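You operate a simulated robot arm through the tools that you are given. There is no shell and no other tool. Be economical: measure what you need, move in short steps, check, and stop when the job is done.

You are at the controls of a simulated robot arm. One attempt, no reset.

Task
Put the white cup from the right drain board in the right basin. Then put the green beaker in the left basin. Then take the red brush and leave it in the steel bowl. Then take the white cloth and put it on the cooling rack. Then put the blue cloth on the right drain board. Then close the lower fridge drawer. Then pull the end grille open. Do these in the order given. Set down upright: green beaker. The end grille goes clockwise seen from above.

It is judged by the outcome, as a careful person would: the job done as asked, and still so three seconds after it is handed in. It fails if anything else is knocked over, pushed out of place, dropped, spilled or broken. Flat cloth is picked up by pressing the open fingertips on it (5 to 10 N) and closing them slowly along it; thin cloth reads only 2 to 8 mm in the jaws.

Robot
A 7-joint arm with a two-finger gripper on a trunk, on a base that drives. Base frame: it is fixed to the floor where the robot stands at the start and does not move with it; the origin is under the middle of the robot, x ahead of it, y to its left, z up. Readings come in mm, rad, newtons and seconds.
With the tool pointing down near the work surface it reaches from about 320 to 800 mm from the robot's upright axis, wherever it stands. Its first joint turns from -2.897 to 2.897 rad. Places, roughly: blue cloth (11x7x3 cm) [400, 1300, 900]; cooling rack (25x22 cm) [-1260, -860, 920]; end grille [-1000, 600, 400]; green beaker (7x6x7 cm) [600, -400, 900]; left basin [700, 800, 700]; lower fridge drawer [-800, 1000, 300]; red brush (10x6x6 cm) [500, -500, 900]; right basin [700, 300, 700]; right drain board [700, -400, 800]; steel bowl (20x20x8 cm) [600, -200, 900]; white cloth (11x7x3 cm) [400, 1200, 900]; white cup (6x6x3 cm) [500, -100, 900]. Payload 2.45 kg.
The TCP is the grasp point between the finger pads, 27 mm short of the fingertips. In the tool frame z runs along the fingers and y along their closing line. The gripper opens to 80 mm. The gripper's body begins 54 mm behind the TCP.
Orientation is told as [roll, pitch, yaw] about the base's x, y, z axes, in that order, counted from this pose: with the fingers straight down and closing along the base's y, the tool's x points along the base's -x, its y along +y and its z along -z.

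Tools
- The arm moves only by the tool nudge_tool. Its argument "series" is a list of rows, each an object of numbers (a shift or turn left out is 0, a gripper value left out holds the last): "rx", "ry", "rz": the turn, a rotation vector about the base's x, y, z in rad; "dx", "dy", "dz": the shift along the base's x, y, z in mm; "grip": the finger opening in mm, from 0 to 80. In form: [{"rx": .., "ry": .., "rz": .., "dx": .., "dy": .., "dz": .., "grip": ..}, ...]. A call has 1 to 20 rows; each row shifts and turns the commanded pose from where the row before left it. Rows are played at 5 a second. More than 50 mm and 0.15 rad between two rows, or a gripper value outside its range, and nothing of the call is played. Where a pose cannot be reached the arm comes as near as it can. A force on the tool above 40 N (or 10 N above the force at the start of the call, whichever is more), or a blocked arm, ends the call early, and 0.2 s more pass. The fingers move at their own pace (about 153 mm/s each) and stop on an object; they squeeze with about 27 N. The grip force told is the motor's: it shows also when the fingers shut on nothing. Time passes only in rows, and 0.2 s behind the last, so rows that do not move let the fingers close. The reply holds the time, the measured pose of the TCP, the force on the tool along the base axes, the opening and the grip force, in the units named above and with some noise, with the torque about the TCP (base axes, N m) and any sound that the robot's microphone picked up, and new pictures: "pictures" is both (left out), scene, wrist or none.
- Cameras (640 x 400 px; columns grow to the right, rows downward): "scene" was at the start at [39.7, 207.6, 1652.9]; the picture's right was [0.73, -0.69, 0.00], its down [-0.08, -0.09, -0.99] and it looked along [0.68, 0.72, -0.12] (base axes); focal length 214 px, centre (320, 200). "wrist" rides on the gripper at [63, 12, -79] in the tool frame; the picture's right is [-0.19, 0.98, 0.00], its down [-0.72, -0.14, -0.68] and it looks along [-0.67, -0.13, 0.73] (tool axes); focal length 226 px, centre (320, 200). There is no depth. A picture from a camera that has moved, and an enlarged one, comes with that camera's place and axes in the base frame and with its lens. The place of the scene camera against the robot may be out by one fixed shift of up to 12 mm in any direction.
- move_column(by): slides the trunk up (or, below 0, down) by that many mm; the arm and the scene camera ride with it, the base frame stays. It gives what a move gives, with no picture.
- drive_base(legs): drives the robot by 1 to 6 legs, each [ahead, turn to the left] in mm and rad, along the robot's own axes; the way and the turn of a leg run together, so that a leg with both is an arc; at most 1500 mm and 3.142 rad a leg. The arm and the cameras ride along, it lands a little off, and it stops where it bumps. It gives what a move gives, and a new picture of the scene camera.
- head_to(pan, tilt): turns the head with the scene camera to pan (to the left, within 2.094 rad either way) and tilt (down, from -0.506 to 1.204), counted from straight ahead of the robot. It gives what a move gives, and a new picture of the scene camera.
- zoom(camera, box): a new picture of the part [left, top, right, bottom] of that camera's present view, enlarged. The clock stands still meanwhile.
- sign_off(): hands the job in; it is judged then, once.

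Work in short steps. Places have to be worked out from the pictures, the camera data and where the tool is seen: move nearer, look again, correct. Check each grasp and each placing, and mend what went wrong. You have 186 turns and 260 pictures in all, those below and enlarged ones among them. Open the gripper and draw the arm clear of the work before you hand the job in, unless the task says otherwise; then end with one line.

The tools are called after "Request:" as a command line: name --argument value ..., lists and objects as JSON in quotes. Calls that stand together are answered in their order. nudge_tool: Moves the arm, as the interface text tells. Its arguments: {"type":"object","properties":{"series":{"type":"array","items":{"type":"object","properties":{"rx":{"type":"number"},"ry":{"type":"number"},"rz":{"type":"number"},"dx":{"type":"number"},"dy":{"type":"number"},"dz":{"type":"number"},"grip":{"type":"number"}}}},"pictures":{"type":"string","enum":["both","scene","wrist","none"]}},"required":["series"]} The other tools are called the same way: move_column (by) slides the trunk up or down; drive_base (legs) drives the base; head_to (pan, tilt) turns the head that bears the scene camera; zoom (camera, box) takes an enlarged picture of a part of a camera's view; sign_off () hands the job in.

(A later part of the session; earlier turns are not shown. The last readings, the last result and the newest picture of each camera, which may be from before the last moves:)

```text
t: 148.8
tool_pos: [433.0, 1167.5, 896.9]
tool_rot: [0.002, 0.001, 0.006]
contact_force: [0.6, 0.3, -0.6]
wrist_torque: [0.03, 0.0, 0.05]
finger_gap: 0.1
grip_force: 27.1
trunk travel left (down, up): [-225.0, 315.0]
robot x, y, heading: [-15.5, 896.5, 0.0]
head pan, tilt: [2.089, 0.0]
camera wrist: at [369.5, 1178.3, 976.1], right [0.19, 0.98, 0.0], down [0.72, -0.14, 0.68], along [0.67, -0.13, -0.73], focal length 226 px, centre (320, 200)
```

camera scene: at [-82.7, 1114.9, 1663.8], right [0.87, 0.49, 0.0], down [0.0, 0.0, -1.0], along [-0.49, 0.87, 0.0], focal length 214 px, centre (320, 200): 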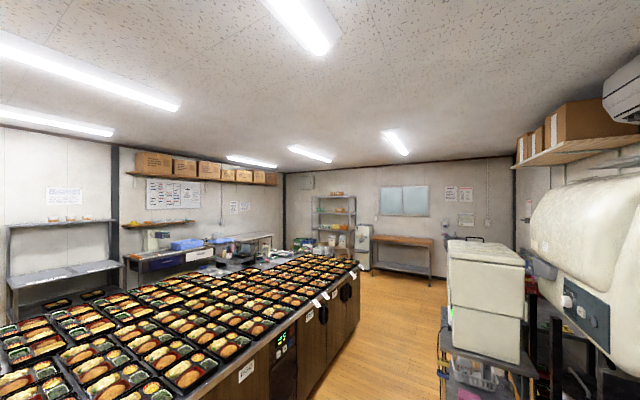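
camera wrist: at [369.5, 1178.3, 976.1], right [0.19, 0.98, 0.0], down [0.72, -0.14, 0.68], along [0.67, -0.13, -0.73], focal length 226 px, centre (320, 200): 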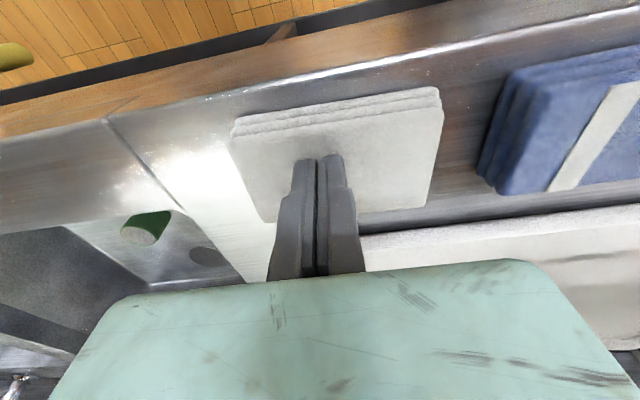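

Not held. When closed tips went to z≈867, cloth entered the jaws to 6 mm; so I open just 16 mm, press deeper to ~10 N, and close there.

Request:
nudge_tool --series '[{"dz": 3, "grip": 16}, {}, {"dz": -3}, {"dz": -1.5}, {}]' --pictures "none"

Request:
nudge_tool --series '[{"dz": -1.5}, {}]' --pictures "none"

Request:
nudge_tool --series '[{"dz": -1.5}, {}]' --pictures "none"

```text
t: 150.0
tool_pos: [432.6, 1167.4, 898.4]
tool_rot: [0.004, -0.006, 0.004]
contact_force: [-7.3, -3.2, 22.2]
wrist_torque: [-0.15, 0.15, -0.03]
finger_gap: 15.7
grip_force: 0.0
trunk travel left (down, up): [-225.0, 315.0]
robot x, y, heading: [-17.0, 897.6, 0.001]
head pan, tilt: [2.089, 0.0]
stopped in row 5: the force on the tool passed its limit at 41 N (the readings are from after the stop); the commanded pose is now the measured one
```

```text
t: 150.5
tool_pos: [433.3, 1168.0, 899.0]
tool_rot: [0.006, -0.006, 0.005]
contact_force: [-8.7, -5.3, 23.7]
wrist_torque: [-0.19, 0.17, -0.01]
finger_gap: 15.4
grip_force: 0.2
trunk travel left (down, up): [-225.0, 315.0]
robot x, y, heading: [-15.3, 896.1, -0.007]
head pan, tilt: [2.089, 0.0]
stopped in row 2: the force on the tool passed its limit at 41 N (the readings are from after the stop); the commanded pose is now the measured one
```

```text
t: 150.9
tool_pos: [433.9, 1167.9, 898.1]
tool_rot: [0.005, -0.008, 0.004]
contact_force: [-8.9, -4.4, 24.3]
wrist_torque: [-0.17, 0.21, -0.02]
finger_gap: 14.9
grip_force: 0.1
trunk travel left (down, up): [-225.0, 315.0]
robot x, y, heading: [-14.6, 893.1, 0.001]
head pan, tilt: [2.089, 0.0]
stopped in row 2: the force on the tool passed its limit at 42 N (the readings are from after the stop); the commanded pose is now the measured one
```

Now it is clear: the fingertips rise by ~0.3 mm per mm of closing (contact TCP z: 50→909, 40→905, 16→899, 0→894). I restart wide and follow down while closing to keep the pressure.

Request:
nudge_tool --series '[{"dz": 12, "rx": -0.004, "ry": 0.007}, {"grip": 45}, {}, {"dz": -2}, {}, {}]' --pictures "none"

Request:
nudge_tool --series '[{"dz": -1}, {}]' --pictures "none"

```text
t: 152.3
tool_pos: [433.2, 1167.9, 908.0]
tool_rot: [0.003, 0.0, 0.005]
contact_force: [-1.6, -1.6, 18.7]
wrist_torque: [-0.11, 0.05, -0.02]
finger_gap: 44.8
grip_force: 0.1
trunk travel left (down, up): [-225.0, 315.0]
robot x, y, heading: [-12.6, 895.8, -0.005]
head pan, tilt: [2.089, 0.0]
```

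```text
t: 152.9
tool_pos: [434.9, 1168.7, 908.0]
tool_rot: [0.004, -0.001, 0.005]
contact_force: [0.2, 0.1, 30.4]
wrist_torque: [-0.15, -0.02, -0.01]
finger_gap: 44.3
grip_force: 0.0
trunk travel left (down, up): [-225.0, 315.0]
robot x, y, heading: [-15.2, 898.5, -0.006]
head pan, tilt: [2.089, 0.0]
```

30 N: I ease 1.7 mm and close with following.

Request:
nudge_tool --series '[{"dz": 1.6}, {"grip": 41, "dz": -1.2}, {"grip": 37, "dz": -1.3}, {"grip": 33, "dz": -1.3}, {"grip": 29, "dz": -1.2}, {"grip": 25, "dz": -1.2}, {"grip": 21, "dz": -1.2}, {"grip": 17, "dz": -1.2}, {}]' --pictures "none"

```text
t: 154.9
tool_pos: [433.2, 1168.8, 899.0]
tool_rot: [0.002, 0.0, 0.004]
contact_force: [-1.2, -2.1, 13.5]
wrist_torque: [-0.07, -0.01, 0.0]
finger_gap: 16.5
grip_force: 0.1
trunk travel left (down, up): [-225.0, 315.0]
robot x, y, heading: [-16.0, 896.2, 0.006]
head pan, tilt: [2.089, 0.0]
```

Pressure is well kept (13 N). I finish closing.

Request:
nudge_tool --series '[{"grip": 13, "dz": -1.2}, {"grip": 9, "dz": -1.2}, {"grip": 5, "dz": -1.2}, {"grip": 1, "dz": -1.2}, {"grip": 0}, {}, {}]' --pictures "wrist"

```text
t: 156.5
tool_pos: [433.4, 1170.1, 893.7]
tool_rot: [0.002, 0.0, 0.006]
contact_force: [-0.9, 0.7, 7.8]
wrist_torque: [0.0, -0.01, -0.01]
finger_gap: 6.0
grip_force: 26.7
trunk travel left (down, up): [-225.0, 315.0]
robot x, y, heading: [-18.9, 892.2, 0.002]
head pan, tilt: [2.089, 0.0]
camera wrist: at [371.7, 1180.1, 973.6], right [0.19, 0.98, 0.0], down [0.72, -0.14, 0.68], along [0.67, -0.13, -0.73], focal length 226 px, centre (320, 200)
```

wrist: 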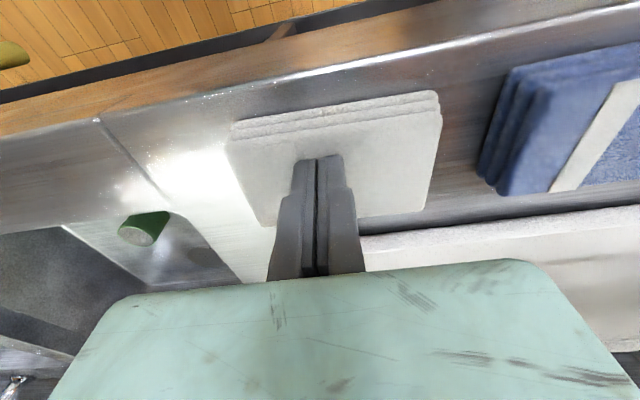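

Gap 6 mm with grip force: pinched. Lift slowly.

Request:
nudge_tool --series '[{"dz": 2}, {"dz": 3}, {"dz": 5}, {"dz": 10}, {"dz": 15}, {"dz": 15}, {}]' --pictures "wrist"

```text
t: 158.1
tool_pos: [433.8, 1168.0, 945.1]
tool_rot: [0.0, 0.002, 0.005]
contact_force: [0.1, 0.5, -1.5]
wrist_torque: [0.0, -0.02, -0.01]
finger_gap: 0.2
grip_force: 26.8
trunk travel left (down, up): [-225.0, 315.0]
robot x, y, heading: [-16.1, 897.0, 0.001]
head pan, tilt: [2.089, 0.0]
camera wrist: at [371.9, 1180.0, 1023.7], right [0.19, 0.98, 0.0], down [0.72, -0.14, 0.68], along [0.67, -0.13, -0.73], focal length 226 px, centre (320, 200)
```

wrist: 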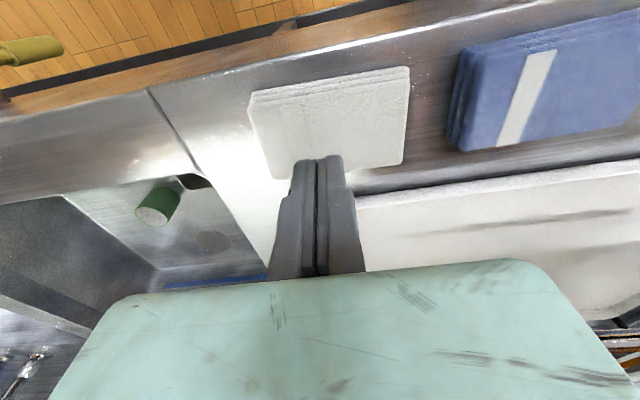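

The cloth is a stiff folded pad (≈66×108 mm, top z≈867, x≈422–488). My earlier drag had no contact because of the tip geometry; now I press the closed tips at z≈893 and drag it 24 mm toward −x for room.

Request:
nudge_tool --series '[{"dz": -25, "dx": 6}, {"dz": -20, "dx": 4}, {"dz": -3}, {"dz": -2}, {"dz": -1}, {}]' --pictures "none"

Request:
nudge_tool --series '[{"dz": -1}, {}]' --pictures "none"

```text
t: 159.5
tool_pos: [444.4, 1168.7, 892.9]
tool_rot: [0.001, -0.003, 0.004]
contact_force: [-0.4, -1.4, 16.1]
wrist_torque: [-0.02, 0.05, -0.04]
finger_gap: 6.2
grip_force: 26.9
trunk travel left (down, up): [-225.0, 315.0]
robot x, y, heading: [-16.3, 892.6, -0.002]
head pan, tilt: [2.089, 0.0]
```

```text
t: 160.1
tool_pos: [444.7, 1169.3, 894.5]
tool_rot: [0.004, -0.004, 0.006]
contact_force: [1.3, -0.7, 32.3]
wrist_torque: [-0.02, -0.04, 0.02]
finger_gap: 5.7
grip_force: 26.8
trunk travel left (down, up): [-225.0, 315.0]
robot x, y, heading: [-15.9, 894.5, -0.003]
head pan, tilt: [2.089, 0.0]
```

I drag toward −x.

Request:
nudge_tool --series '[{"dz": 0.6, "dx": -2}, {"dx": -3}, {"dx": -3}, {"dx": -3}, {"dx": -3}, {"dx": -3}, {"dx": -3}, {"dx": -3}, {}]' --pictures "wrist"

```text
t: 161.2
tool_pos: [434.0, 1167.9, 894.1]
tool_rot: [0.001, -0.004, 0.003]
contact_force: [-2.8, -2.4, 15.3]
wrist_torque: [-0.02, 0.05, 0.01]
finger_gap: 5.8
grip_force: 27.1
trunk travel left (down, up): [-225.0, 315.0]
robot x, y, heading: [-17.2, 892.8, -0.003]
head pan, tilt: [2.089, 0.0]
stopped in row 5: the force on the tool passed its limit at 44 N (the readings are from after the stop); the commanded pose is now the measured one
camera wrist: at [371.7, 1179.0, 973.2], right [0.19, 0.98, 0.0], down [0.72, -0.14, 0.68], along [0.67, -0.13, -0.73], focal length 226 px, centre (320, 200)
```

wrist: 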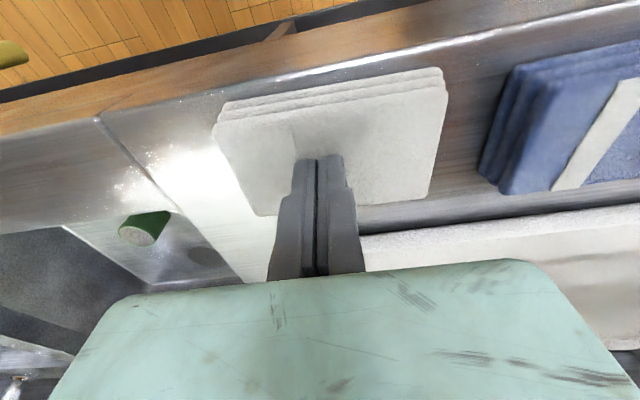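

It works: the cloth moved ≈10 mm. I continue another ~12 mm.

Request:
nudge_tool --series '[{"dz": 0.5, "dx": -2}, {"dx": -2}, {"dx": -2}, {"dx": -2}, {"dx": -2}, {"dx": -2}, {"dx": -1}, {}]' --pictures "none"

Request:
nudge_tool --series '[{"dz": 15}, {"dz": 45}, {"dz": 50, "grip": 60}, {"dx": -15}, {}]' --pictures "wrist"

```text
t: 163.0
tool_pos: [421.2, 1167.4, 892.8]
tool_rot: [0.003, -0.004, 0.003]
contact_force: [6.4, 0.5, 15.9]
wrist_torque: [0.03, -0.1, -0.04]
finger_gap: 6.0
grip_force: 26.8
trunk travel left (down, up): [-225.0, 315.0]
robot x, y, heading: [-15.5, 896.3, 0.003]
head pan, tilt: [2.089, 0.0]
```

```text
t: 164.2
tool_pos: [406.3, 1168.1, 1003.8]
tool_rot: [0.001, -0.002, 0.003]
contact_force: [0.3, 0.0, -0.2]
wrist_torque: [0.04, -0.04, 0.01]
finger_gap: 59.9
grip_force: 0.0
trunk travel left (down, up): [-225.0, 315.0]
robot x, y, heading: [-16.3, 895.3, -0.006]
head pan, tilt: [2.089, 0.0]
camera wrist: at [343.4, 1179.5, 1082.7], right [0.19, 0.98, 0.0], down [0.72, -0.14, 0.68], along [0.67, -0.13, -0.73], focal length 226 px, centre (320, 200)
```

wrist: 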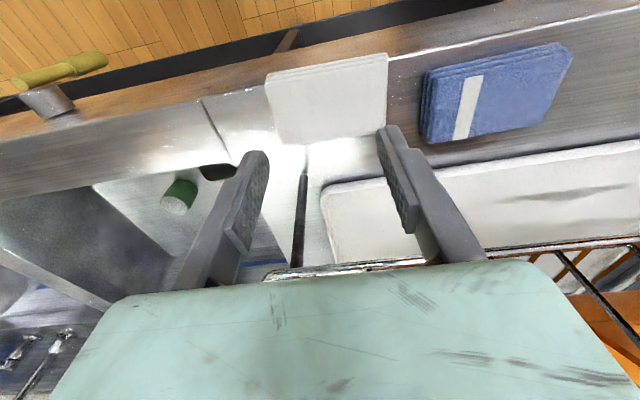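

The cloth is now at x≈396–457, centre ≈[427,1172]. I turn the tool to close along x and go above it.

Request:
nudge_tool --series '[{"rz": 0.138, "dz": 15}, {"rz": 0.138}, {"rz": 0.138}, {"rz": 0.138}, {"rz": 0.138}, {"rz": 0.138}, {"rz": 0.138}, {"rz": 0.138}, {"rz": 0.138}, {"rz": 0.138}, {"rz": 0.138, "grip": 70}, {"dx": 10, "dy": 2}, {"dx": 9, "dy": 2}, {"dz": -30}, {"dz": -25}, {}]' --pictures "wrist"

```text
t: 167.6
tool_pos: [426.0, 1172.1, 963.0]
tool_rot: [0.003, -0.004, 1.522]
contact_force: [-0.5, 1.0, -0.8]
wrist_torque: [-0.03, 0.0, -0.01]
finger_gap: 69.9
grip_force: 0.0
trunk travel left (down, up): [-225.0, 315.0]
robot x, y, heading: [-13.8, 895.6, -0.001]
head pan, tilt: [2.089, 0.0]
camera wrist: at [411.4, 1108.2, 1042.1], right [-0.97, 0.24, 0.0], down [0.18, 0.71, 0.68], along [0.16, 0.66, -0.73], focal length 226 px, centre (320, 200)
```

wrist: 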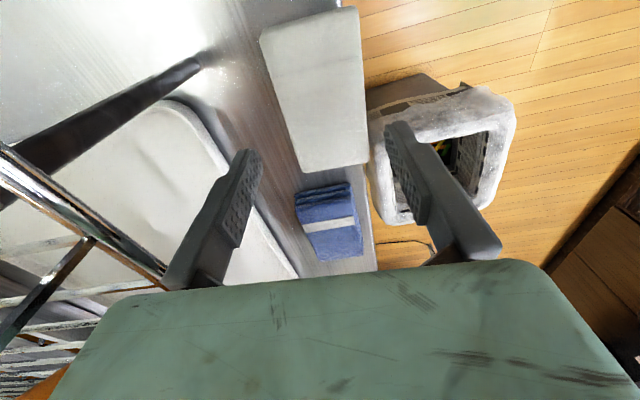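

Aligned. I descend past the wire, open to 78, continue to z≈893 in small steps.

Request:
nudge_tool --series '[{"dx": -1, "dz": -15}, {"dz": -15}, {"dz": -8}, {"grip": 78}, {}, {"dz": -8}, {"dz": -8}, {"dz": -8}, {"dz": -6}, {}]' --pictures "wrist"

```text
t: 169.8
tool_pos: [425.2, 1171.8, 896.5]
tool_rot: [0.001, -0.004, 1.522]
contact_force: [-0.6, 0.4, -1.0]
wrist_torque: [-0.01, 0.01, 0.01]
finger_gap: 78.0
grip_force: 0.0
trunk travel left (down, up): [-225.0, 315.0]
robot x, y, heading: [-18.3, 897.3, -0.0]
head pan, tilt: [2.089, 0.0]
camera wrist: at [410.3, 1108.5, 974.9], right [-0.97, 0.24, 0.0], down [0.18, 0.71, 0.68], along [0.16, 0.66, -0.73], focal length 226 px, centre (320, 200)
```

wrist: 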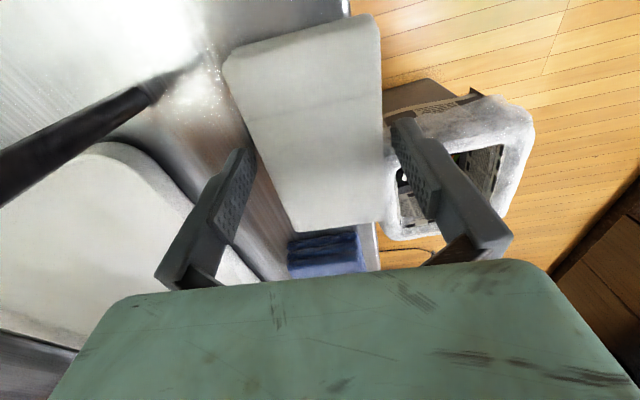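

No contact, fingers on either side. I go 4 mm deeper and close slowly.

Request:
nudge_tool --series '[{"dz": -4}, {}, {"grip": 70}, {"grip": 62}, {"grip": 54}, {"grip": 46}, {"grip": 38}, {"grip": 30}, {}, {}]' --pictures "wrist"

```text
t: 172.0
tool_pos: [424.7, 1172.3, 892.4]
tool_rot: [0.002, -0.002, 1.521]
contact_force: [0.1, -0.8, -0.8]
wrist_torque: [-0.02, -0.05, -0.01]
finger_gap: 64.0
grip_force: 27.0
trunk travel left (down, up): [-225.0, 315.0]
robot x, y, heading: [-14.6, 897.7, -0.005]
head pan, tilt: [2.089, 0.0]
camera wrist: at [410.4, 1108.6, 971.0], right [-0.97, 0.24, 0.0], down [0.18, 0.71, 0.68], along [0.16, 0.66, -0.73], focal length 226 px, centre (320, 200)
```

wrist: 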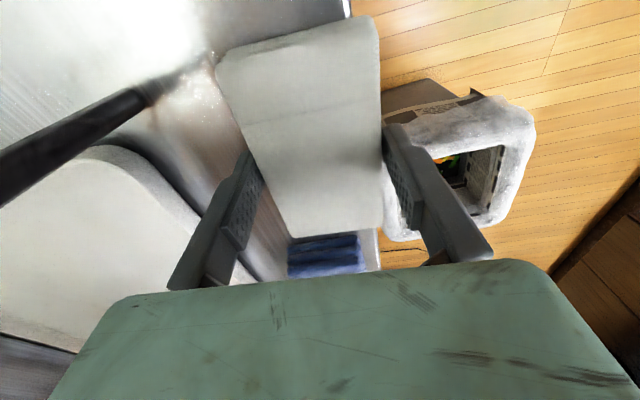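

Gripped at 64 mm. Lift slowly.

Request:
nudge_tool --series '[{"dz": 5}, {"dz": 10}, {"dz": 20}, {"dz": 30}, {"dz": 40}, {"dz": 40}, {}]' --pictures "wrist"

```text
t: 173.6
tool_pos: [424.3, 1173.6, 1036.6]
tool_rot: [0.001, -0.005, 1.522]
contact_force: [1.0, -0.8, -0.4]
wrist_torque: [0.0, 0.0, 0.0]
finger_gap: 63.8
grip_force: 27.1
trunk travel left (down, up): [-225.0, 315.0]
robot x, y, heading: [-15.8, 896.7, -0.002]
head pan, tilt: [2.089, 0.0]
camera wrist: at [409.8, 1108.5, 1117.0], right [-0.97, 0.24, 0.0], down [0.18, 0.71, 0.68], along [0.16, 0.66, -0.73], focal length 226 px, centre (320, 200)
```

wrist: 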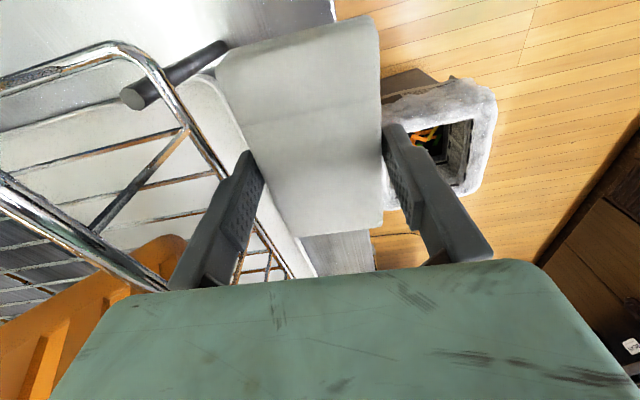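

Held well. I raise it, bring it in front of the robot and turn the tool back for driving.

Request:
nudge_tool --series '[{"dz": 30, "dx": -5}, {"dz": 30, "dx": -5, "dy": -20}, {"dy": -40, "rz": -0.138}, {"dy": -40, "rz": -0.138}, {"dy": -40, "dx": 5, "rz": -0.138}, {"dy": -40, "dx": 5, "rz": -0.138}, {"dy": -40, "dx": 5, "rz": -0.138}, {"dy": -40, "dx": 5, "rz": -0.138}, {"rz": -0.138}, {"rz": -0.138}, {"rz": -0.138}, {"rz": -0.138}, {"rz": -0.138}, {}]' --pictures "wrist"

```text
t: 176.6
tool_pos: [434.8, 912.3, 1097.6]
tool_rot: [0.002, -0.003, 0.0]
contact_force: [0.1, 0.0, -0.4]
wrist_torque: [0.0, -0.01, 0.02]
finger_gap: 64.0
grip_force: 27.2
trunk travel left (down, up): [-225.0, 315.0]
robot x, y, heading: [-13.2, 897.4, -0.002]
head pan, tilt: [2.089, 0.0]
camera wrist: at [372.0, 923.7, 1175.9], right [0.19, 0.98, 0.0], down [0.72, -0.14, 0.68], along [0.67, -0.13, -0.73], focal length 226 px, centre (320, 200)
```

wrist: 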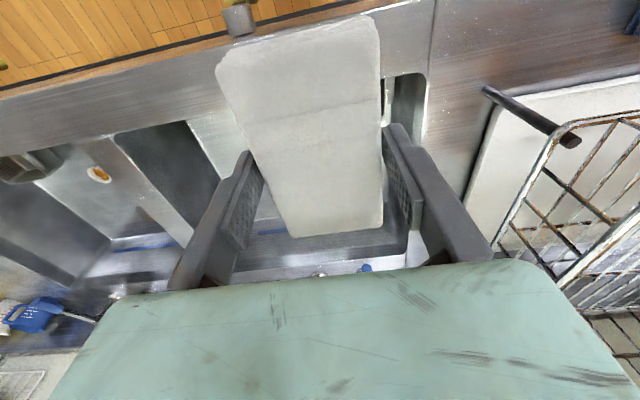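

Now I drive to the cooling rack: back down the aisle to y≈-100, west to x≈-1250, then face −y.

Request:
drive_base --legs '[[0, -1.571], [1000, 0], [0, -1.571]]'

```text
t: 187.7
tool_pos: [-230.7, -492.8, 1097.1]
tool_rot: [0.002, -0.004, -2.153]
contact_force: [0.3, -0.2, -0.6]
wrist_torque: [0.01, 0.06, 0.01]
finger_gap: 63.8
grip_force: 27.2
trunk travel left (down, up): [-225.0, 315.0]
robot x, y, heading: [7.2, -114.6, -1.969]
head pan, tilt: [2.089, 0.0]
stopped in leg 3: the robot was blocked; the commanded pose is now the measured one
camera scene: at [228.9, -135.8, 1663.9], right [0.12, -0.99, 0.0], down [0.0, 0.0, -1.0], along [0.99, 0.12, 0.0], focal length 214 px, centre (320, 200)
```

scene: 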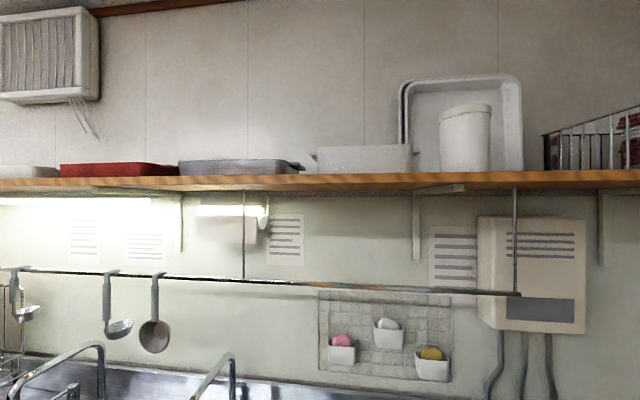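

The turn was blocked. I look with the wrist camera to see what is near.

Request:
nudge_tool --series '[{}]' --pictures "both"

```text
t: 188.1
tool_pos: [-227.7, -494.0, 1096.8]
tool_rot: [0.002, -0.002, -2.148]
contact_force: [0.9, -0.4, 0.1]
wrist_torque: [0.0, 0.05, -0.01]
finger_gap: 64.1
grip_force: 27.0
trunk travel left (down, up): [-225.0, 315.0]
robot x, y, heading: [6.9, -114.3, -1.968]
head pan, tilt: [2.089, 0.0]
camera scene: at [230.2, -137.3, 1663.6], right [0.12, -0.99, 0.0], down [0.0, 0.0, -1.0], along [0.99, 0.12, 0.0], focal length 214 px, centre (320, 200)
camera wrist: at [-182.4, -448.9, 1176.0], right [0.72, -0.7, 0.0], down [-0.51, -0.52, 0.68], along [-0.48, -0.49, -0.73], focal length 226 px, centre (320, 200)
```

scene: 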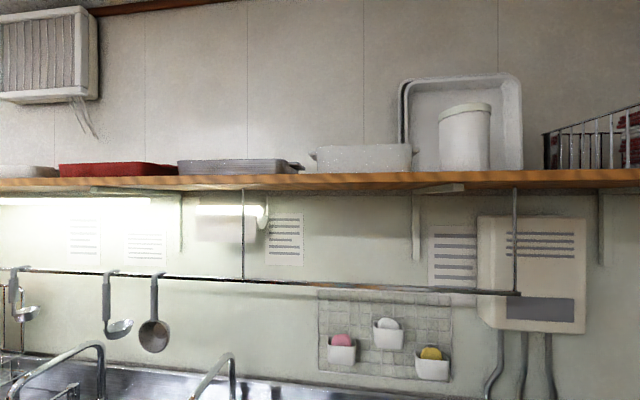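
wrist: 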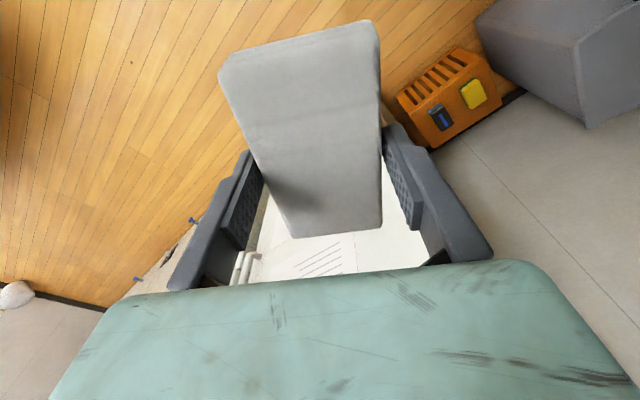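

Likely the base's rear corner met the sink counter. I turn back, reverse, and steer away from the counter before turning west.

Request:
drive_base --legs '[[0, 0.39], [-350, 0], [0, -0.55], [270, 0]]'

```text
t: 192.8
tool_pos: [-228.3, -143.8, 1097.5]
tool_rot: [0.002, -0.004, -2.149]
contact_force: [-0.1, 1.0, -0.6]
wrist_torque: [0.0, 0.05, 0.0]
finger_gap: 63.7
grip_force: 27.2
trunk travel left (down, up): [-225.0, 315.0]
robot x, y, heading: [8.8, 242.4, -1.967]
head pan, tilt: [2.089, 0.0]
stopped in leg 3: the robot was blocked; the commanded pose is now the measured one
camera scene: at [230.8, 213.9, 1663.7], right [0.12, -0.99, 0.0], down [0.0, 0.0, -1.0], along [0.99, 0.12, 0.0], focal length 214 px, centre (320, 200)
```

scene: 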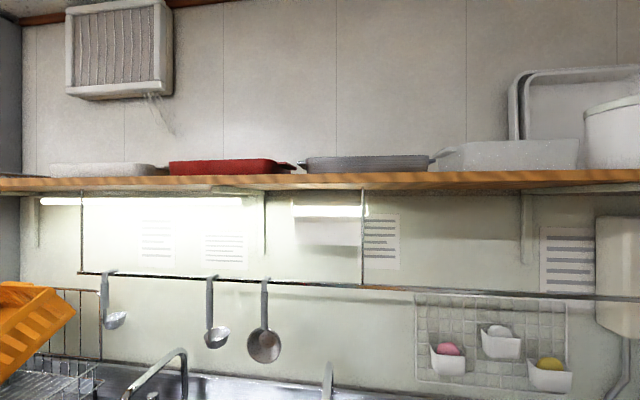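

Same heading blocks here too, so it is the counter. I drive ahead 300 mm along this heading, then turn west.

Request:
drive_base --legs '[[300, 0], [0, -1.172]]'

```text
t: 196.4
tool_pos: [-499.6, -255.6, 1096.5]
tool_rot: [0.003, -0.004, -2.656]
contact_force: [0.2, 0.9, -0.7]
wrist_torque: [0.0, -0.01, -0.01]
finger_gap: 63.9
grip_force: 27.1
trunk travel left (down, up): [-225.0, 315.0]
robot x, y, heading: [-109.6, -35.8, -2.476]
head pan, tilt: [2.089, 0.0]
stopped in leg 2: the robot was blocked; the commanded pose is now the measured one
camera scene: at [75.2, -168.1, 1663.7], right [-0.37, -0.93, 0.0], down [0.0, 0.0, -1.0], along [0.93, -0.37, 0.0], focal length 214 px, centre (320, 200)
```

scene: 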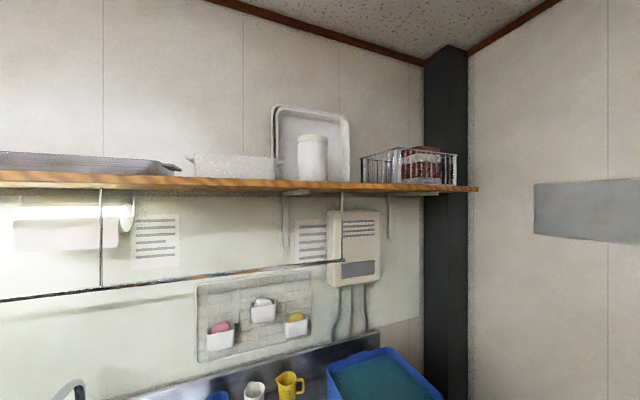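

A little more distance is needed: ahead 80 mm, then finish the turn.

Request:
drive_base --legs '[[80, 0], [0, -0.665]]'

```text
t: 199.3
tool_pos: [-614.5, -16.8, 1097.2]
tool_rot: [0.001, -0.004, 2.961]
contact_force: [-0.4, 0.1, 0.9]
wrist_torque: [0.02, -0.06, 0.01]
finger_gap: 64.1
grip_force: 26.5
trunk travel left (down, up): [-225.0, 315.0]
robot x, y, heading: [-170.9, -84.0, -3.137]
head pan, tilt: [2.089, 0.0]
camera scene: at [-109.0, -304.6, 1663.8], right [-0.87, -0.5, 0.0], down [0.0, 0.0, -1.0], along [0.5, -0.87, 0.0], focal length 214 px, centre (320, 200)
```

scene: 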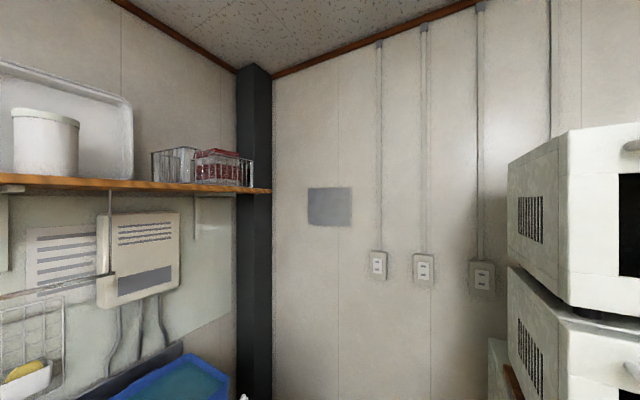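

I drive west 1080 mm and turn left to face the cooling rack.

Request:
drive_base --legs '[[1080, 0], [0, 1.571]]'

```text
t: 208.8
tool_pos: [-1329.8, -537.9, 1096.2]
tool_rot: [0.003, -0.004, -1.752]
contact_force: [-0.2, -0.2, -0.2]
wrist_torque: [0.02, 0.0, 0.0]
finger_gap: 63.9
grip_force: 26.9
trunk travel left (down, up): [-225.0, 315.0]
robot x, y, heading: [-1257.1, -96.5, -1.571]
head pan, tilt: [2.089, 0.0]
camera scene: at [-1045.9, -29.8, 1663.8], right [0.5, -0.87, 0.0], down [0.0, 0.0, -1.0], along [0.87, 0.5, 0.0], focal length 214 px, centre (320, 200)
```

scene: 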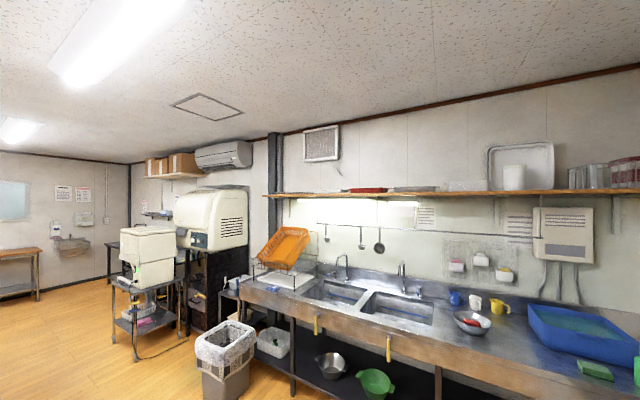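

Good. I move 150 mm ahead and look at the rack with the wrist camera.

Request:
drive_base --legs '[[150, 0]]'

Request:
nudge_tool --series '[{}]' --pictures "wrist"

```text
t: 210.2
tool_pos: [-1330.7, -690.5, 1096.4]
tool_rot: [0.001, -0.002, -1.757]
contact_force: [0.2, -0.5, -0.4]
wrist_torque: [0.02, 0.02, -0.04]
finger_gap: 64.0
grip_force: 26.5
trunk travel left (down, up): [-225.0, 315.0]
robot x, y, heading: [-1257.3, -249.5, -1.568]
head pan, tilt: [2.089, 0.0]
camera scene: at [-1045.7, -182.5, 1663.8], right [0.5, -0.87, 0.0], down [0.0, 0.0, -1.0], along [0.87, 0.5, 0.0], focal length 214 px, centre (320, 200)
```

scene: 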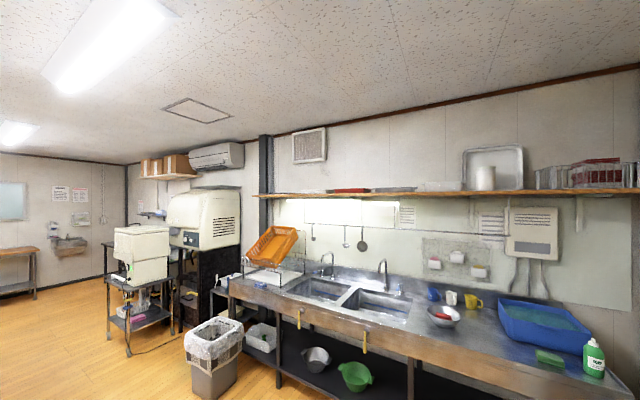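

```text
t: 210.6
tool_pos: [-1331.5, -690.7, 1095.8]
tool_rot: [0.002, -0.003, -1.758]
contact_force: [-0.6, 0.1, 0.4]
wrist_torque: [0.0, 0.0, 0.0]
finger_gap: 63.8
grip_force: 27.0
trunk travel left (down, up): [-225.0, 315.0]
robot x, y, heading: [-1260.1, -249.8, -1.569]
head pan, tilt: [2.089, 0.0]
camera wrist: at [-1306.7, -630.4, 1176.0], right [0.93, -0.37, 0.0], down [-0.27, -0.68, 0.68], along [-0.25, -0.64, -0.73], focal length 226 px, centre (320, 200)
```

wrist: 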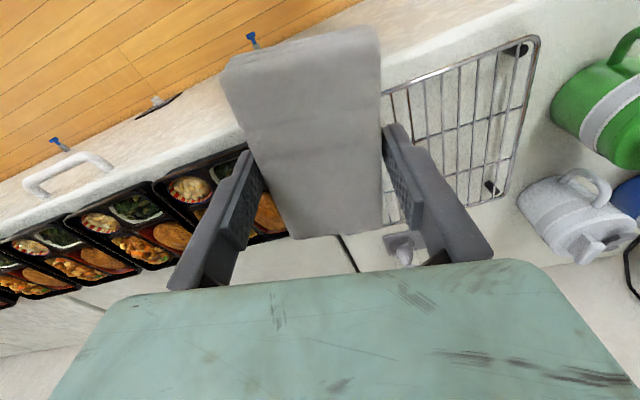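

The rack spans about x −1380…−1132, y −735…−955. I carry the cloth to [−1252,−840] and lower to z≈1000.

Request:
nudge_tool --series '[{"dx": 20, "dy": -38}, {"dx": 20, "dy": -38}, {"dx": 20, "dy": -38}, {"dx": 18, "dy": -35}, {"dz": -30}, {"dz": -30}, {"dz": -25}, {}, {}]' --pictures "wrist"

```text
t: 212.6
tool_pos: [-1253.7, -839.5, 1010.3]
tool_rot: [0.002, -0.003, -1.756]
contact_force: [0.0, 0.3, -0.4]
wrist_torque: [0.01, 0.0, 0.0]
finger_gap: 63.8
grip_force: 27.5
trunk travel left (down, up): [-225.0, 315.0]
robot x, y, heading: [-1260.1, -243.9, -1.571]
head pan, tilt: [2.089, 0.0]
camera wrist: at [-1229.2, -780.1, 1090.3], right [0.93, -0.37, 0.0], down [-0.27, -0.68, 0.68], along [-0.25, -0.64, -0.73], focal length 226 px, centre (320, 200)
```

wrist: 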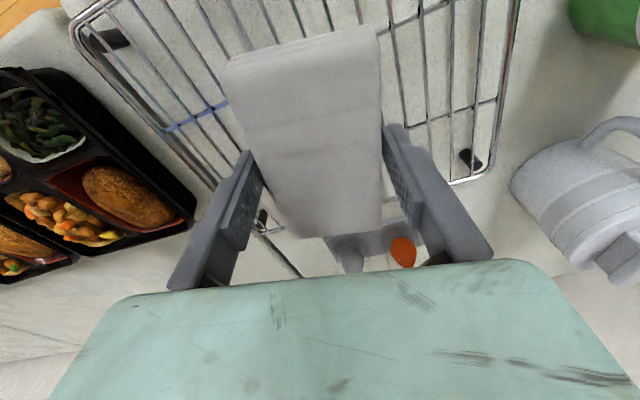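

Centred over the rack. I lower to contact in small steps.

Request:
nudge_tool --series '[{"dz": -15}, {"dz": -8}, {"dz": -5}, {"dz": -4}, {"dz": -4}, {"dz": -3}, {"dz": -3}, {"dz": -3}, {}]' --pictures "wrist"

```text
t: 214.6
tool_pos: [-1253.2, -839.8, 965.8]
tool_rot: [0.002, -0.004, -1.755]
contact_force: [1.0, -0.8, -0.1]
wrist_torque: [0.0, -0.02, -0.02]
finger_gap: 63.9
grip_force: 27.2
trunk travel left (down, up): [-225.0, 315.0]
robot x, y, heading: [-1259.6, -248.4, -1.57]
head pan, tilt: [2.089, 0.0]
camera wrist: at [-1228.3, -779.3, 1045.5], right [0.93, -0.37, 0.0], down [-0.27, -0.68, 0.68], along [-0.25, -0.64, -0.73], focal length 226 px, centre (320, 200)
```

wrist: 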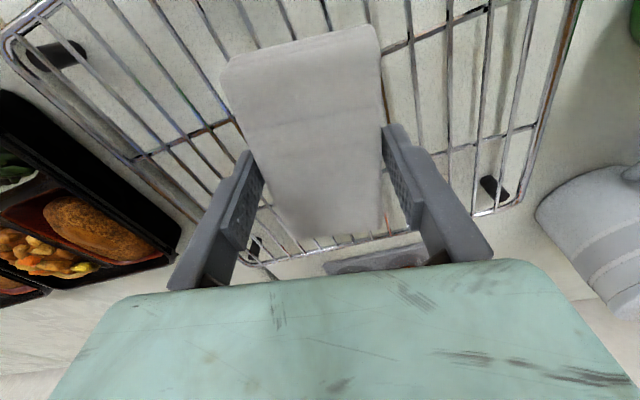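

Continue down.

Request:
nudge_tool --series '[{"dz": -4}, {"dz": -4}, {"dz": -4}, {"dz": -4}, {"dz": -4}, {"dz": -4}, {}]' --pictures "none"

```text
t: 215.9
tool_pos: [-1253.3, -840.3, 951.5]
tool_rot: [0.003, -0.011, -1.757]
contact_force: [-0.1, 5.3, 20.1]
wrist_torque: [0.73, 0.18, -0.09]
finger_gap: 63.6
grip_force: 26.8
trunk travel left (down, up): [-225.0, 315.0]
robot x, y, heading: [-1259.0, -247.6, -1.573]
head pan, tilt: [2.089, 0.0]
stopped in row 6: the force on the tool passed its limit at 44 N (the readings are from after the stop); the commanded pose is now the measured one
```

Contact. I ease 1.5 mm, open slowly to 76 and rise.

Request:
nudge_tool --series '[{"dz": 1.5}, {"grip": 68}, {"grip": 72}, {"grip": 76}, {}, {"dz": 15}, {"dz": 30}, {"dz": 40}, {"dz": 40}, {}]' --pictures "wrist"

```text
t: 218.1
tool_pos: [-1253.2, -841.7, 1075.2]
tool_rot: [0.002, -0.01, -1.755]
contact_force: [-0.1, -0.6, -0.4]
wrist_torque: [0.0, -0.01, 0.04]
finger_gap: 76.0
grip_force: 0.1
trunk travel left (down, up): [-225.0, 315.0]
robot x, y, heading: [-1260.3, -243.0, -1.568]
head pan, tilt: [2.089, 0.0]
camera wrist: at [-1227.8, -781.4, 1154.3], right [0.93, -0.37, 0.0], down [-0.27, -0.67, 0.69], along [-0.25, -0.64, -0.73], focal length 226 px, centre (320, 200)
```

wrist: 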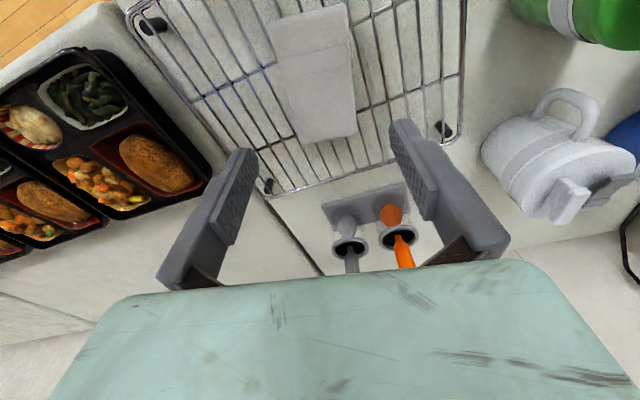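

The white cloth lies on the rack. I retract the arm and drive back toward the blue cloth.

Request:
nudge_tool --series '[{"dy": 40, "dz": 20}, {"dy": 40, "rz": 0.09}, {"dy": 40, "rz": 0.095}, {"dy": 40, "ry": 0.008}, {}]' --pictures "none"

Request:
drive_base --legs '[[-200, 0], [0, 1.571], [1240, 0]]'

```text
t: 219.3
tool_pos: [-1252.9, -680.4, 1094.1]
tool_rot: [-0.007, -0.01, -1.569]
contact_force: [-0.4, -0.1, -0.1]
wrist_torque: [-0.01, 0.04, -0.01]
finger_gap: 75.7
grip_force: 0.1
trunk travel left (down, up): [-225.0, 315.0]
robot x, y, heading: [-1258.5, -247.5, -1.572]
head pan, tilt: [2.089, 0.0]
```

```text
t: 230.7
tool_pos: [415.7, -18.0, 1093.8]
tool_rot: [-0.006, -0.007, 0.011]
contact_force: [-0.3, 0.0, 0.7]
wrist_torque: [0.03, 0.02, -0.02]
finger_gap: 76.0
grip_force: 0.0
trunk travel left (down, up): [-225.0, 315.0]
robot x, y, heading: [-21.1, -28.0, 0.014]
head pan, tilt: [2.089, 0.0]
camera scene: at [-89.6, 187.9, 1663.8], right [0.86, 0.5, 0.0], down [0.0, 0.0, -1.0], along [-0.5, 0.86, 0.0], focal length 214 px, centre (320, 200)
```

scene: 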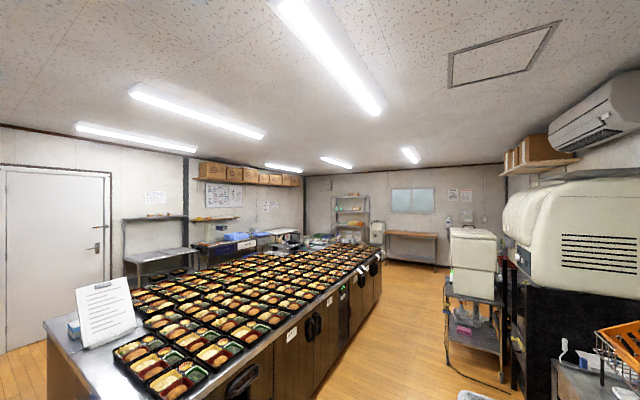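

Request:
drive_base --legs '[[0, 1.557], [970, 0], [0, -1.571]]'

Request:
nudge_tool --series '[{"rx": 0.006, "ry": 0.007}, {"dy": 40}, {"dy": 40}, {"dy": 40}, {"dy": 40}, {"dy": 40}, {}]' --pictures "wrist"

```text
t: 243.6
tool_pos: [417.9, 930.1, 1094.6]
tool_rot: [-0.004, -0.009, -0.012]
contact_force: [0.0, -0.4, -0.2]
wrist_torque: [0.0, -0.02, -0.01]
finger_gap: 76.0
grip_force: 0.1
trunk travel left (down, up): [-225.0, 315.0]
robot x, y, heading: [-18.5, 925.4, -0.009]
head pan, tilt: [2.089, 0.0]
camera scene: at [-82.2, 1146.2, 1663.8], right [0.87, 0.49, 0.0], down [0.0, 0.0, -1.0], along [-0.49, 0.87, 0.0], focal length 214 px, centre (320, 200)
```

scene: 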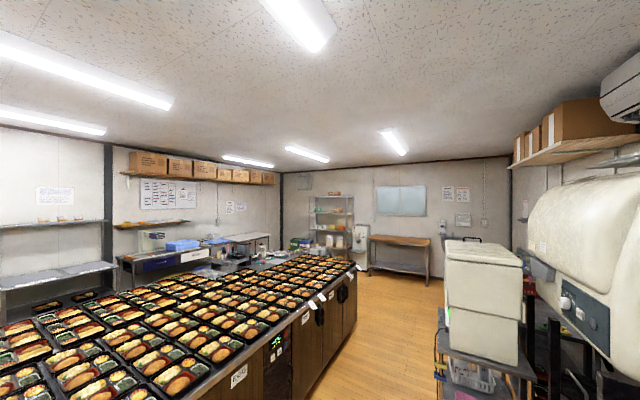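

```text
t: 245.2
tool_pos: [419.2, 1129.4, 1094.8]
tool_rot: [-0.001, 0.0, -0.012]
contact_force: [-0.3, 0.3, -0.7]
wrist_torque: [-0.01, -0.04, 0.0]
finger_gap: 76.0
grip_force: 0.1
trunk travel left (down, up): [-225.0, 315.0]
robot x, y, heading: [-18.8, 926.7, -0.008]
head pan, tilt: [2.089, 0.0]
camera wrist: at [356.7, 1142.1, 1174.5], right [0.2, 0.98, 0.0], down [0.72, -0.15, 0.68], along [0.67, -0.14, -0.73], focal length 226 px, centre (320, 200)
```

wrist: 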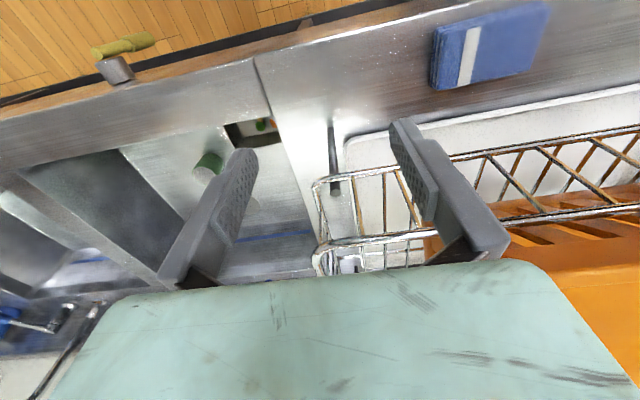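

Blue cloth centre ≈[446,1318]. As before I first drag it ~16 mm toward −x with closed fingertips: move above it and go down to z≈900.

Request:
nudge_tool --series '[{"dy": 40, "grip": 0}, {"dy": 40}, {"dy": 40}, {"dy": 40}, {"dy": 28, "dx": 20}, {"dz": -40}, {"dz": -45}, {"dz": -45}, {"dz": -40}, {"dz": -20}, {}]' --pictures "wrist"

```text
t: 246.6
tool_pos: [438.8, 1318.8, 1066.8]
tool_rot: [0.007, -0.011, -0.01]
contact_force: [-5.0, -2.0, 12.1]
wrist_torque: [-0.06, -0.7, -0.17]
finger_gap: 0.0
grip_force: 26.8
trunk travel left (down, up): [-225.0, 315.0]
robot x, y, heading: [-17.1, 925.4, -0.01]
head pan, tilt: [2.089, 0.0]
stopped in row 7: the force on the tool passed its limit at 77 N (the readings are from after the stop); the commanded pose is now the measured one
camera wrist: at [376.0, 1330.4, 1145.9], right [0.2, 0.98, 0.01], down [0.71, -0.15, 0.69], along [0.67, -0.13, -0.73], focal length 226 px, centre (320, 200)
```

wrist: 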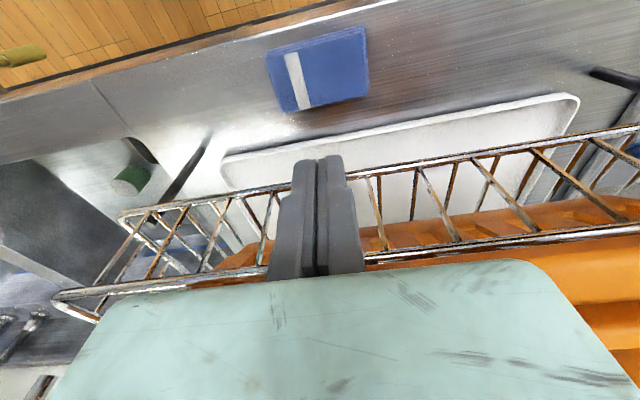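

The arm touched the rack/basket area at z≈1067. I retreat up and toward −x at once and look.

Request:
nudge_tool --series '[{"dz": 15, "dx": -10}, {"dz": 30, "dx": -25}, {"dx": -35, "rx": -0.007, "ry": 0.011}, {}]' --pictures "wrist"

Request:
head_to --pan 1.2 --tilt 0.1

```text
t: 247.6
tool_pos: [369.5, 1317.7, 1109.8]
tool_rot: [-0.002, 0.002, -0.012]
contact_force: [0.1, 0.5, -0.3]
wrist_torque: [-0.02, 0.0, -0.01]
finger_gap: 0.0
grip_force: 27.0
trunk travel left (down, up): [-225.0, 315.0]
robot x, y, heading: [-17.1, 927.7, -0.017]
head pan, tilt: [2.089, 0.0]
camera wrist: at [307.1, 1330.4, 1189.3], right [0.21, 0.98, 0.0], down [0.72, -0.15, 0.68], along [0.66, -0.14, -0.73], focal length 226 px, centre (320, 200)
```

wrist: 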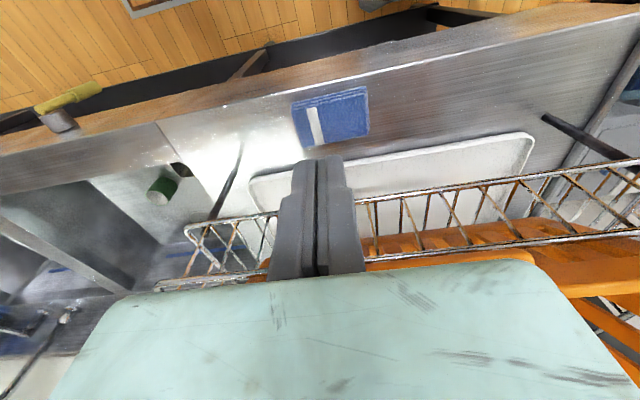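

```text
t: 248.8
tool_pos: [369.8, 1318.3, 1109.7]
tool_rot: [-0.002, 0.004, -0.013]
contact_force: [0.4, -0.7, -0.8]
wrist_torque: [0.01, 0.01, 0.0]
finger_gap: 0.0
grip_force: 27.2
trunk travel left (down, up): [-225.0, 315.0]
robot x, y, heading: [-15.2, 924.0, -0.008]
head pan, tilt: [1.201, 0.099]
camera scene: at [-4.3, 1153.2, 1654.7], right [0.93, -0.37, 0.0], down [-0.04, -0.09, -0.99], along [0.37, 0.92, -0.1], focal length 214 px, centre (320, 200)
```

scene: 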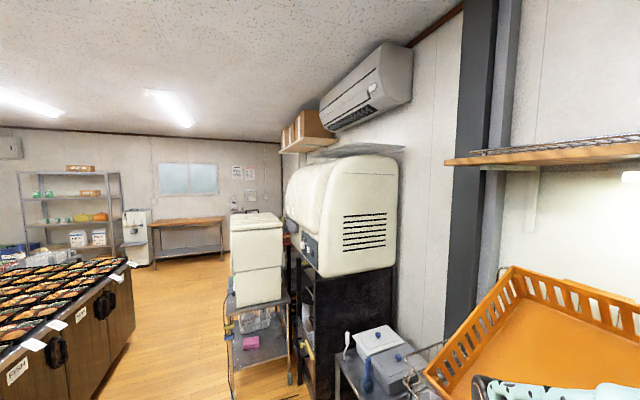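

Request:
zoom --camera "scene" --box '[380, 240, 640, 400]'

Request:
head_to --pan 0.7 --tilt 0.3

```text
2.46 times, centred on (510, 320) of scene
camera zoom: at [-4.3, 1153.2, 1654.7], right [0.93, -0.37, 0.0], down [-0.04, -0.09, -0.99], along [0.37, 0.92, -0.1], focal length 528 px, centre (-148, -95)
```

zoom: 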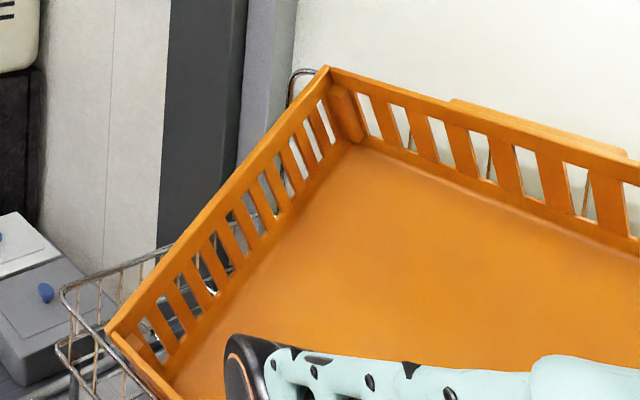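

```text
t: 249.7
tool_pos: [369.0, 1317.8, 1110.3]
tool_rot: [-0.003, 0.004, -0.013]
contact_force: [-0.8, 1.0, 0.4]
wrist_torque: [-0.02, 0.05, -0.03]
finger_gap: 0.1
grip_force: 27.7
trunk travel left (down, up): [-225.0, 315.0]
robot x, y, heading: [-17.0, 930.3, -0.007]
head pan, tilt: [0.7, 0.3]
camera scene: at [33.6, 1127.2, 1636.0], right [0.64, -0.77, 0.0], down [-0.23, -0.19, -0.96], along [0.74, 0.61, -0.3], focal length 214 px, centre (320, 200)
```

scene: 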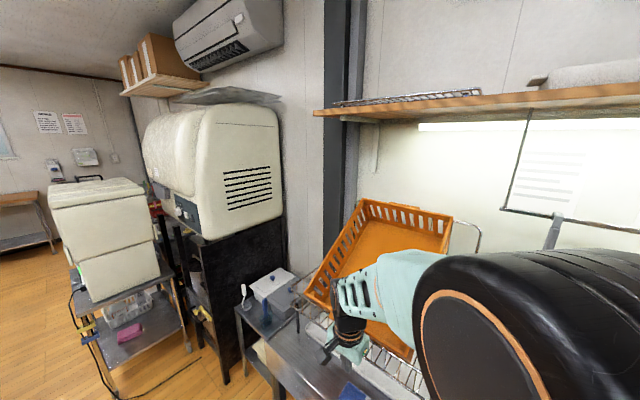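

The hand's +x overhang met the rack's upper rail/basket rim (x≈480, z≈1090); the basket still sits in the rack. I put the head back, and turn the tool to yaw ≈1.55 (narrow toward the rack) at this safe x.

Request:
head_to --pan 2.09 --tilt 0.0

Request:
nudge_tool --series '[{"rz": 0.142}, {"rz": 0.142}, {"rz": 0.142}, {"rz": 0.142}, {"rz": 0.142}, {"rz": 0.142}, {"rz": 0.142}, {"rz": 0.142}, {"rz": 0.142}, {"rz": 0.142}, {"rz": 0.142}, {"dz": -30}, {"dz": -30}, {"dz": -20}, {}]' --pictures "wrist"

```text
t: 251.2
tool_pos: [369.6, 1319.3, 1108.7]
tool_rot: [-0.002, 0.001, -0.012]
contact_force: [-0.3, 0.5, 0.4]
wrist_torque: [0.03, 0.0, -0.02]
finger_gap: 0.0
grip_force: 27.1
trunk travel left (down, up): [-225.0, 315.0]
robot x, y, heading: [-17.0, 926.1, -0.009]
head pan, tilt: [2.089, 0.0]
camera scene: at [-82.1, 1146.5, 1663.7], right [0.87, 0.49, 0.0], down [0.0, 0.0, -1.0], along [-0.49, 0.87, 0.0], focal length 214 px, centre (320, 200)
```

scene: 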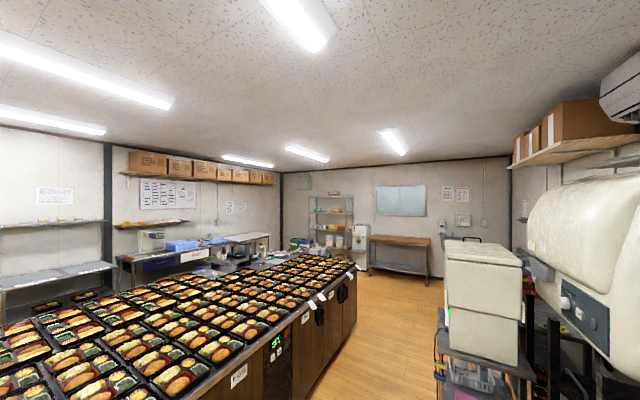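

```text
t: 254.4
tool_pos: [368.2, 1318.5, 1029.7]
tool_rot: [0.0, 0.002, 1.551]
contact_force: [0.2, 0.7, 0.2]
wrist_torque: [0.01, 0.01, 0.01]
finger_gap: 0.2
grip_force: 27.1
trunk travel left (down, up): [-225.0, 315.0]
robot x, y, heading: [-19.6, 927.7, -0.013]
head pan, tilt: [2.089, 0.0]
camera wrist: at [356.9, 1255.1, 1109.2], right [-0.98, 0.21, 0.0], down [0.15, 0.72, 0.68], along [0.15, 0.66, -0.73], focal length 226 px, centre (320, 200)
```

wrist: 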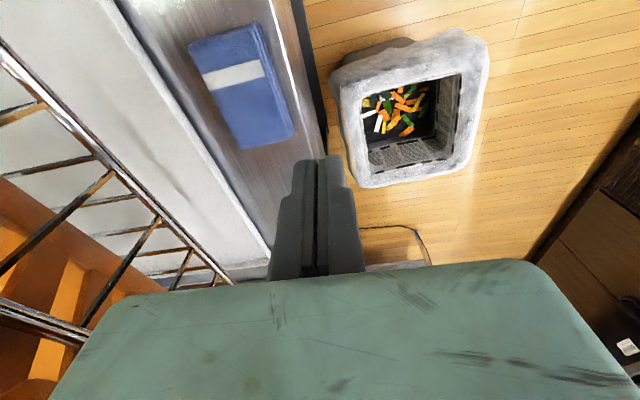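

I lean the tool 0.1 rad away from the rack, move to x≈428 and descend in moderate steps to z≈900.

Request:
nudge_tool --series '[{"ry": -0.1}, {"dx": 30}, {"dx": 29}, {"dz": -25}, {"dz": -25}, {"dz": -20}, {"dz": -20}, {"dz": -15}, {"dz": -15}, {"dz": -8}, {}]' --pictures "wrist"

```text
t: 255.5
tool_pos: [422.2, 1324.6, 1006.2]
tool_rot: [-0.095, -0.001, 1.563]
contact_force: [-13.4, -0.2, -6.4]
wrist_torque: [-0.12, -1.11, 0.28]
finger_gap: 0.2
grip_force: 26.2
trunk travel left (down, up): [-225.0, 315.0]
robot x, y, heading: [-17.6, 924.1, -0.011]
head pan, tilt: [2.089, 0.0]
stopped in row 5: the force on the tool passed its limit at 64 N (the readings are from after the stop); the commanded pose is now the measured one
camera wrist: at [402.1, 1259.3, 1084.0], right [-0.98, 0.2, -0.09], down [0.08, 0.72, 0.69], along [0.21, 0.67, -0.72], focal length 226 px, centre (320, 200)
```

wrist: 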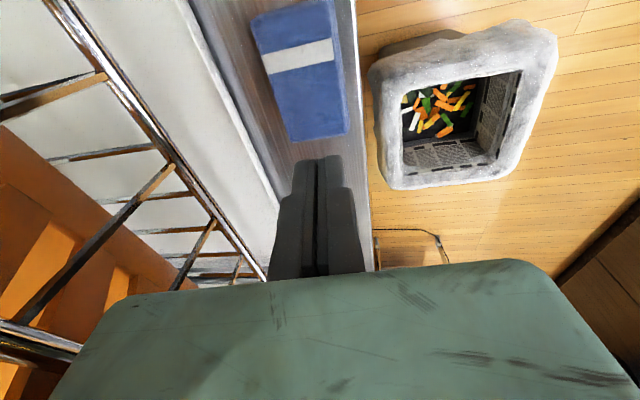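

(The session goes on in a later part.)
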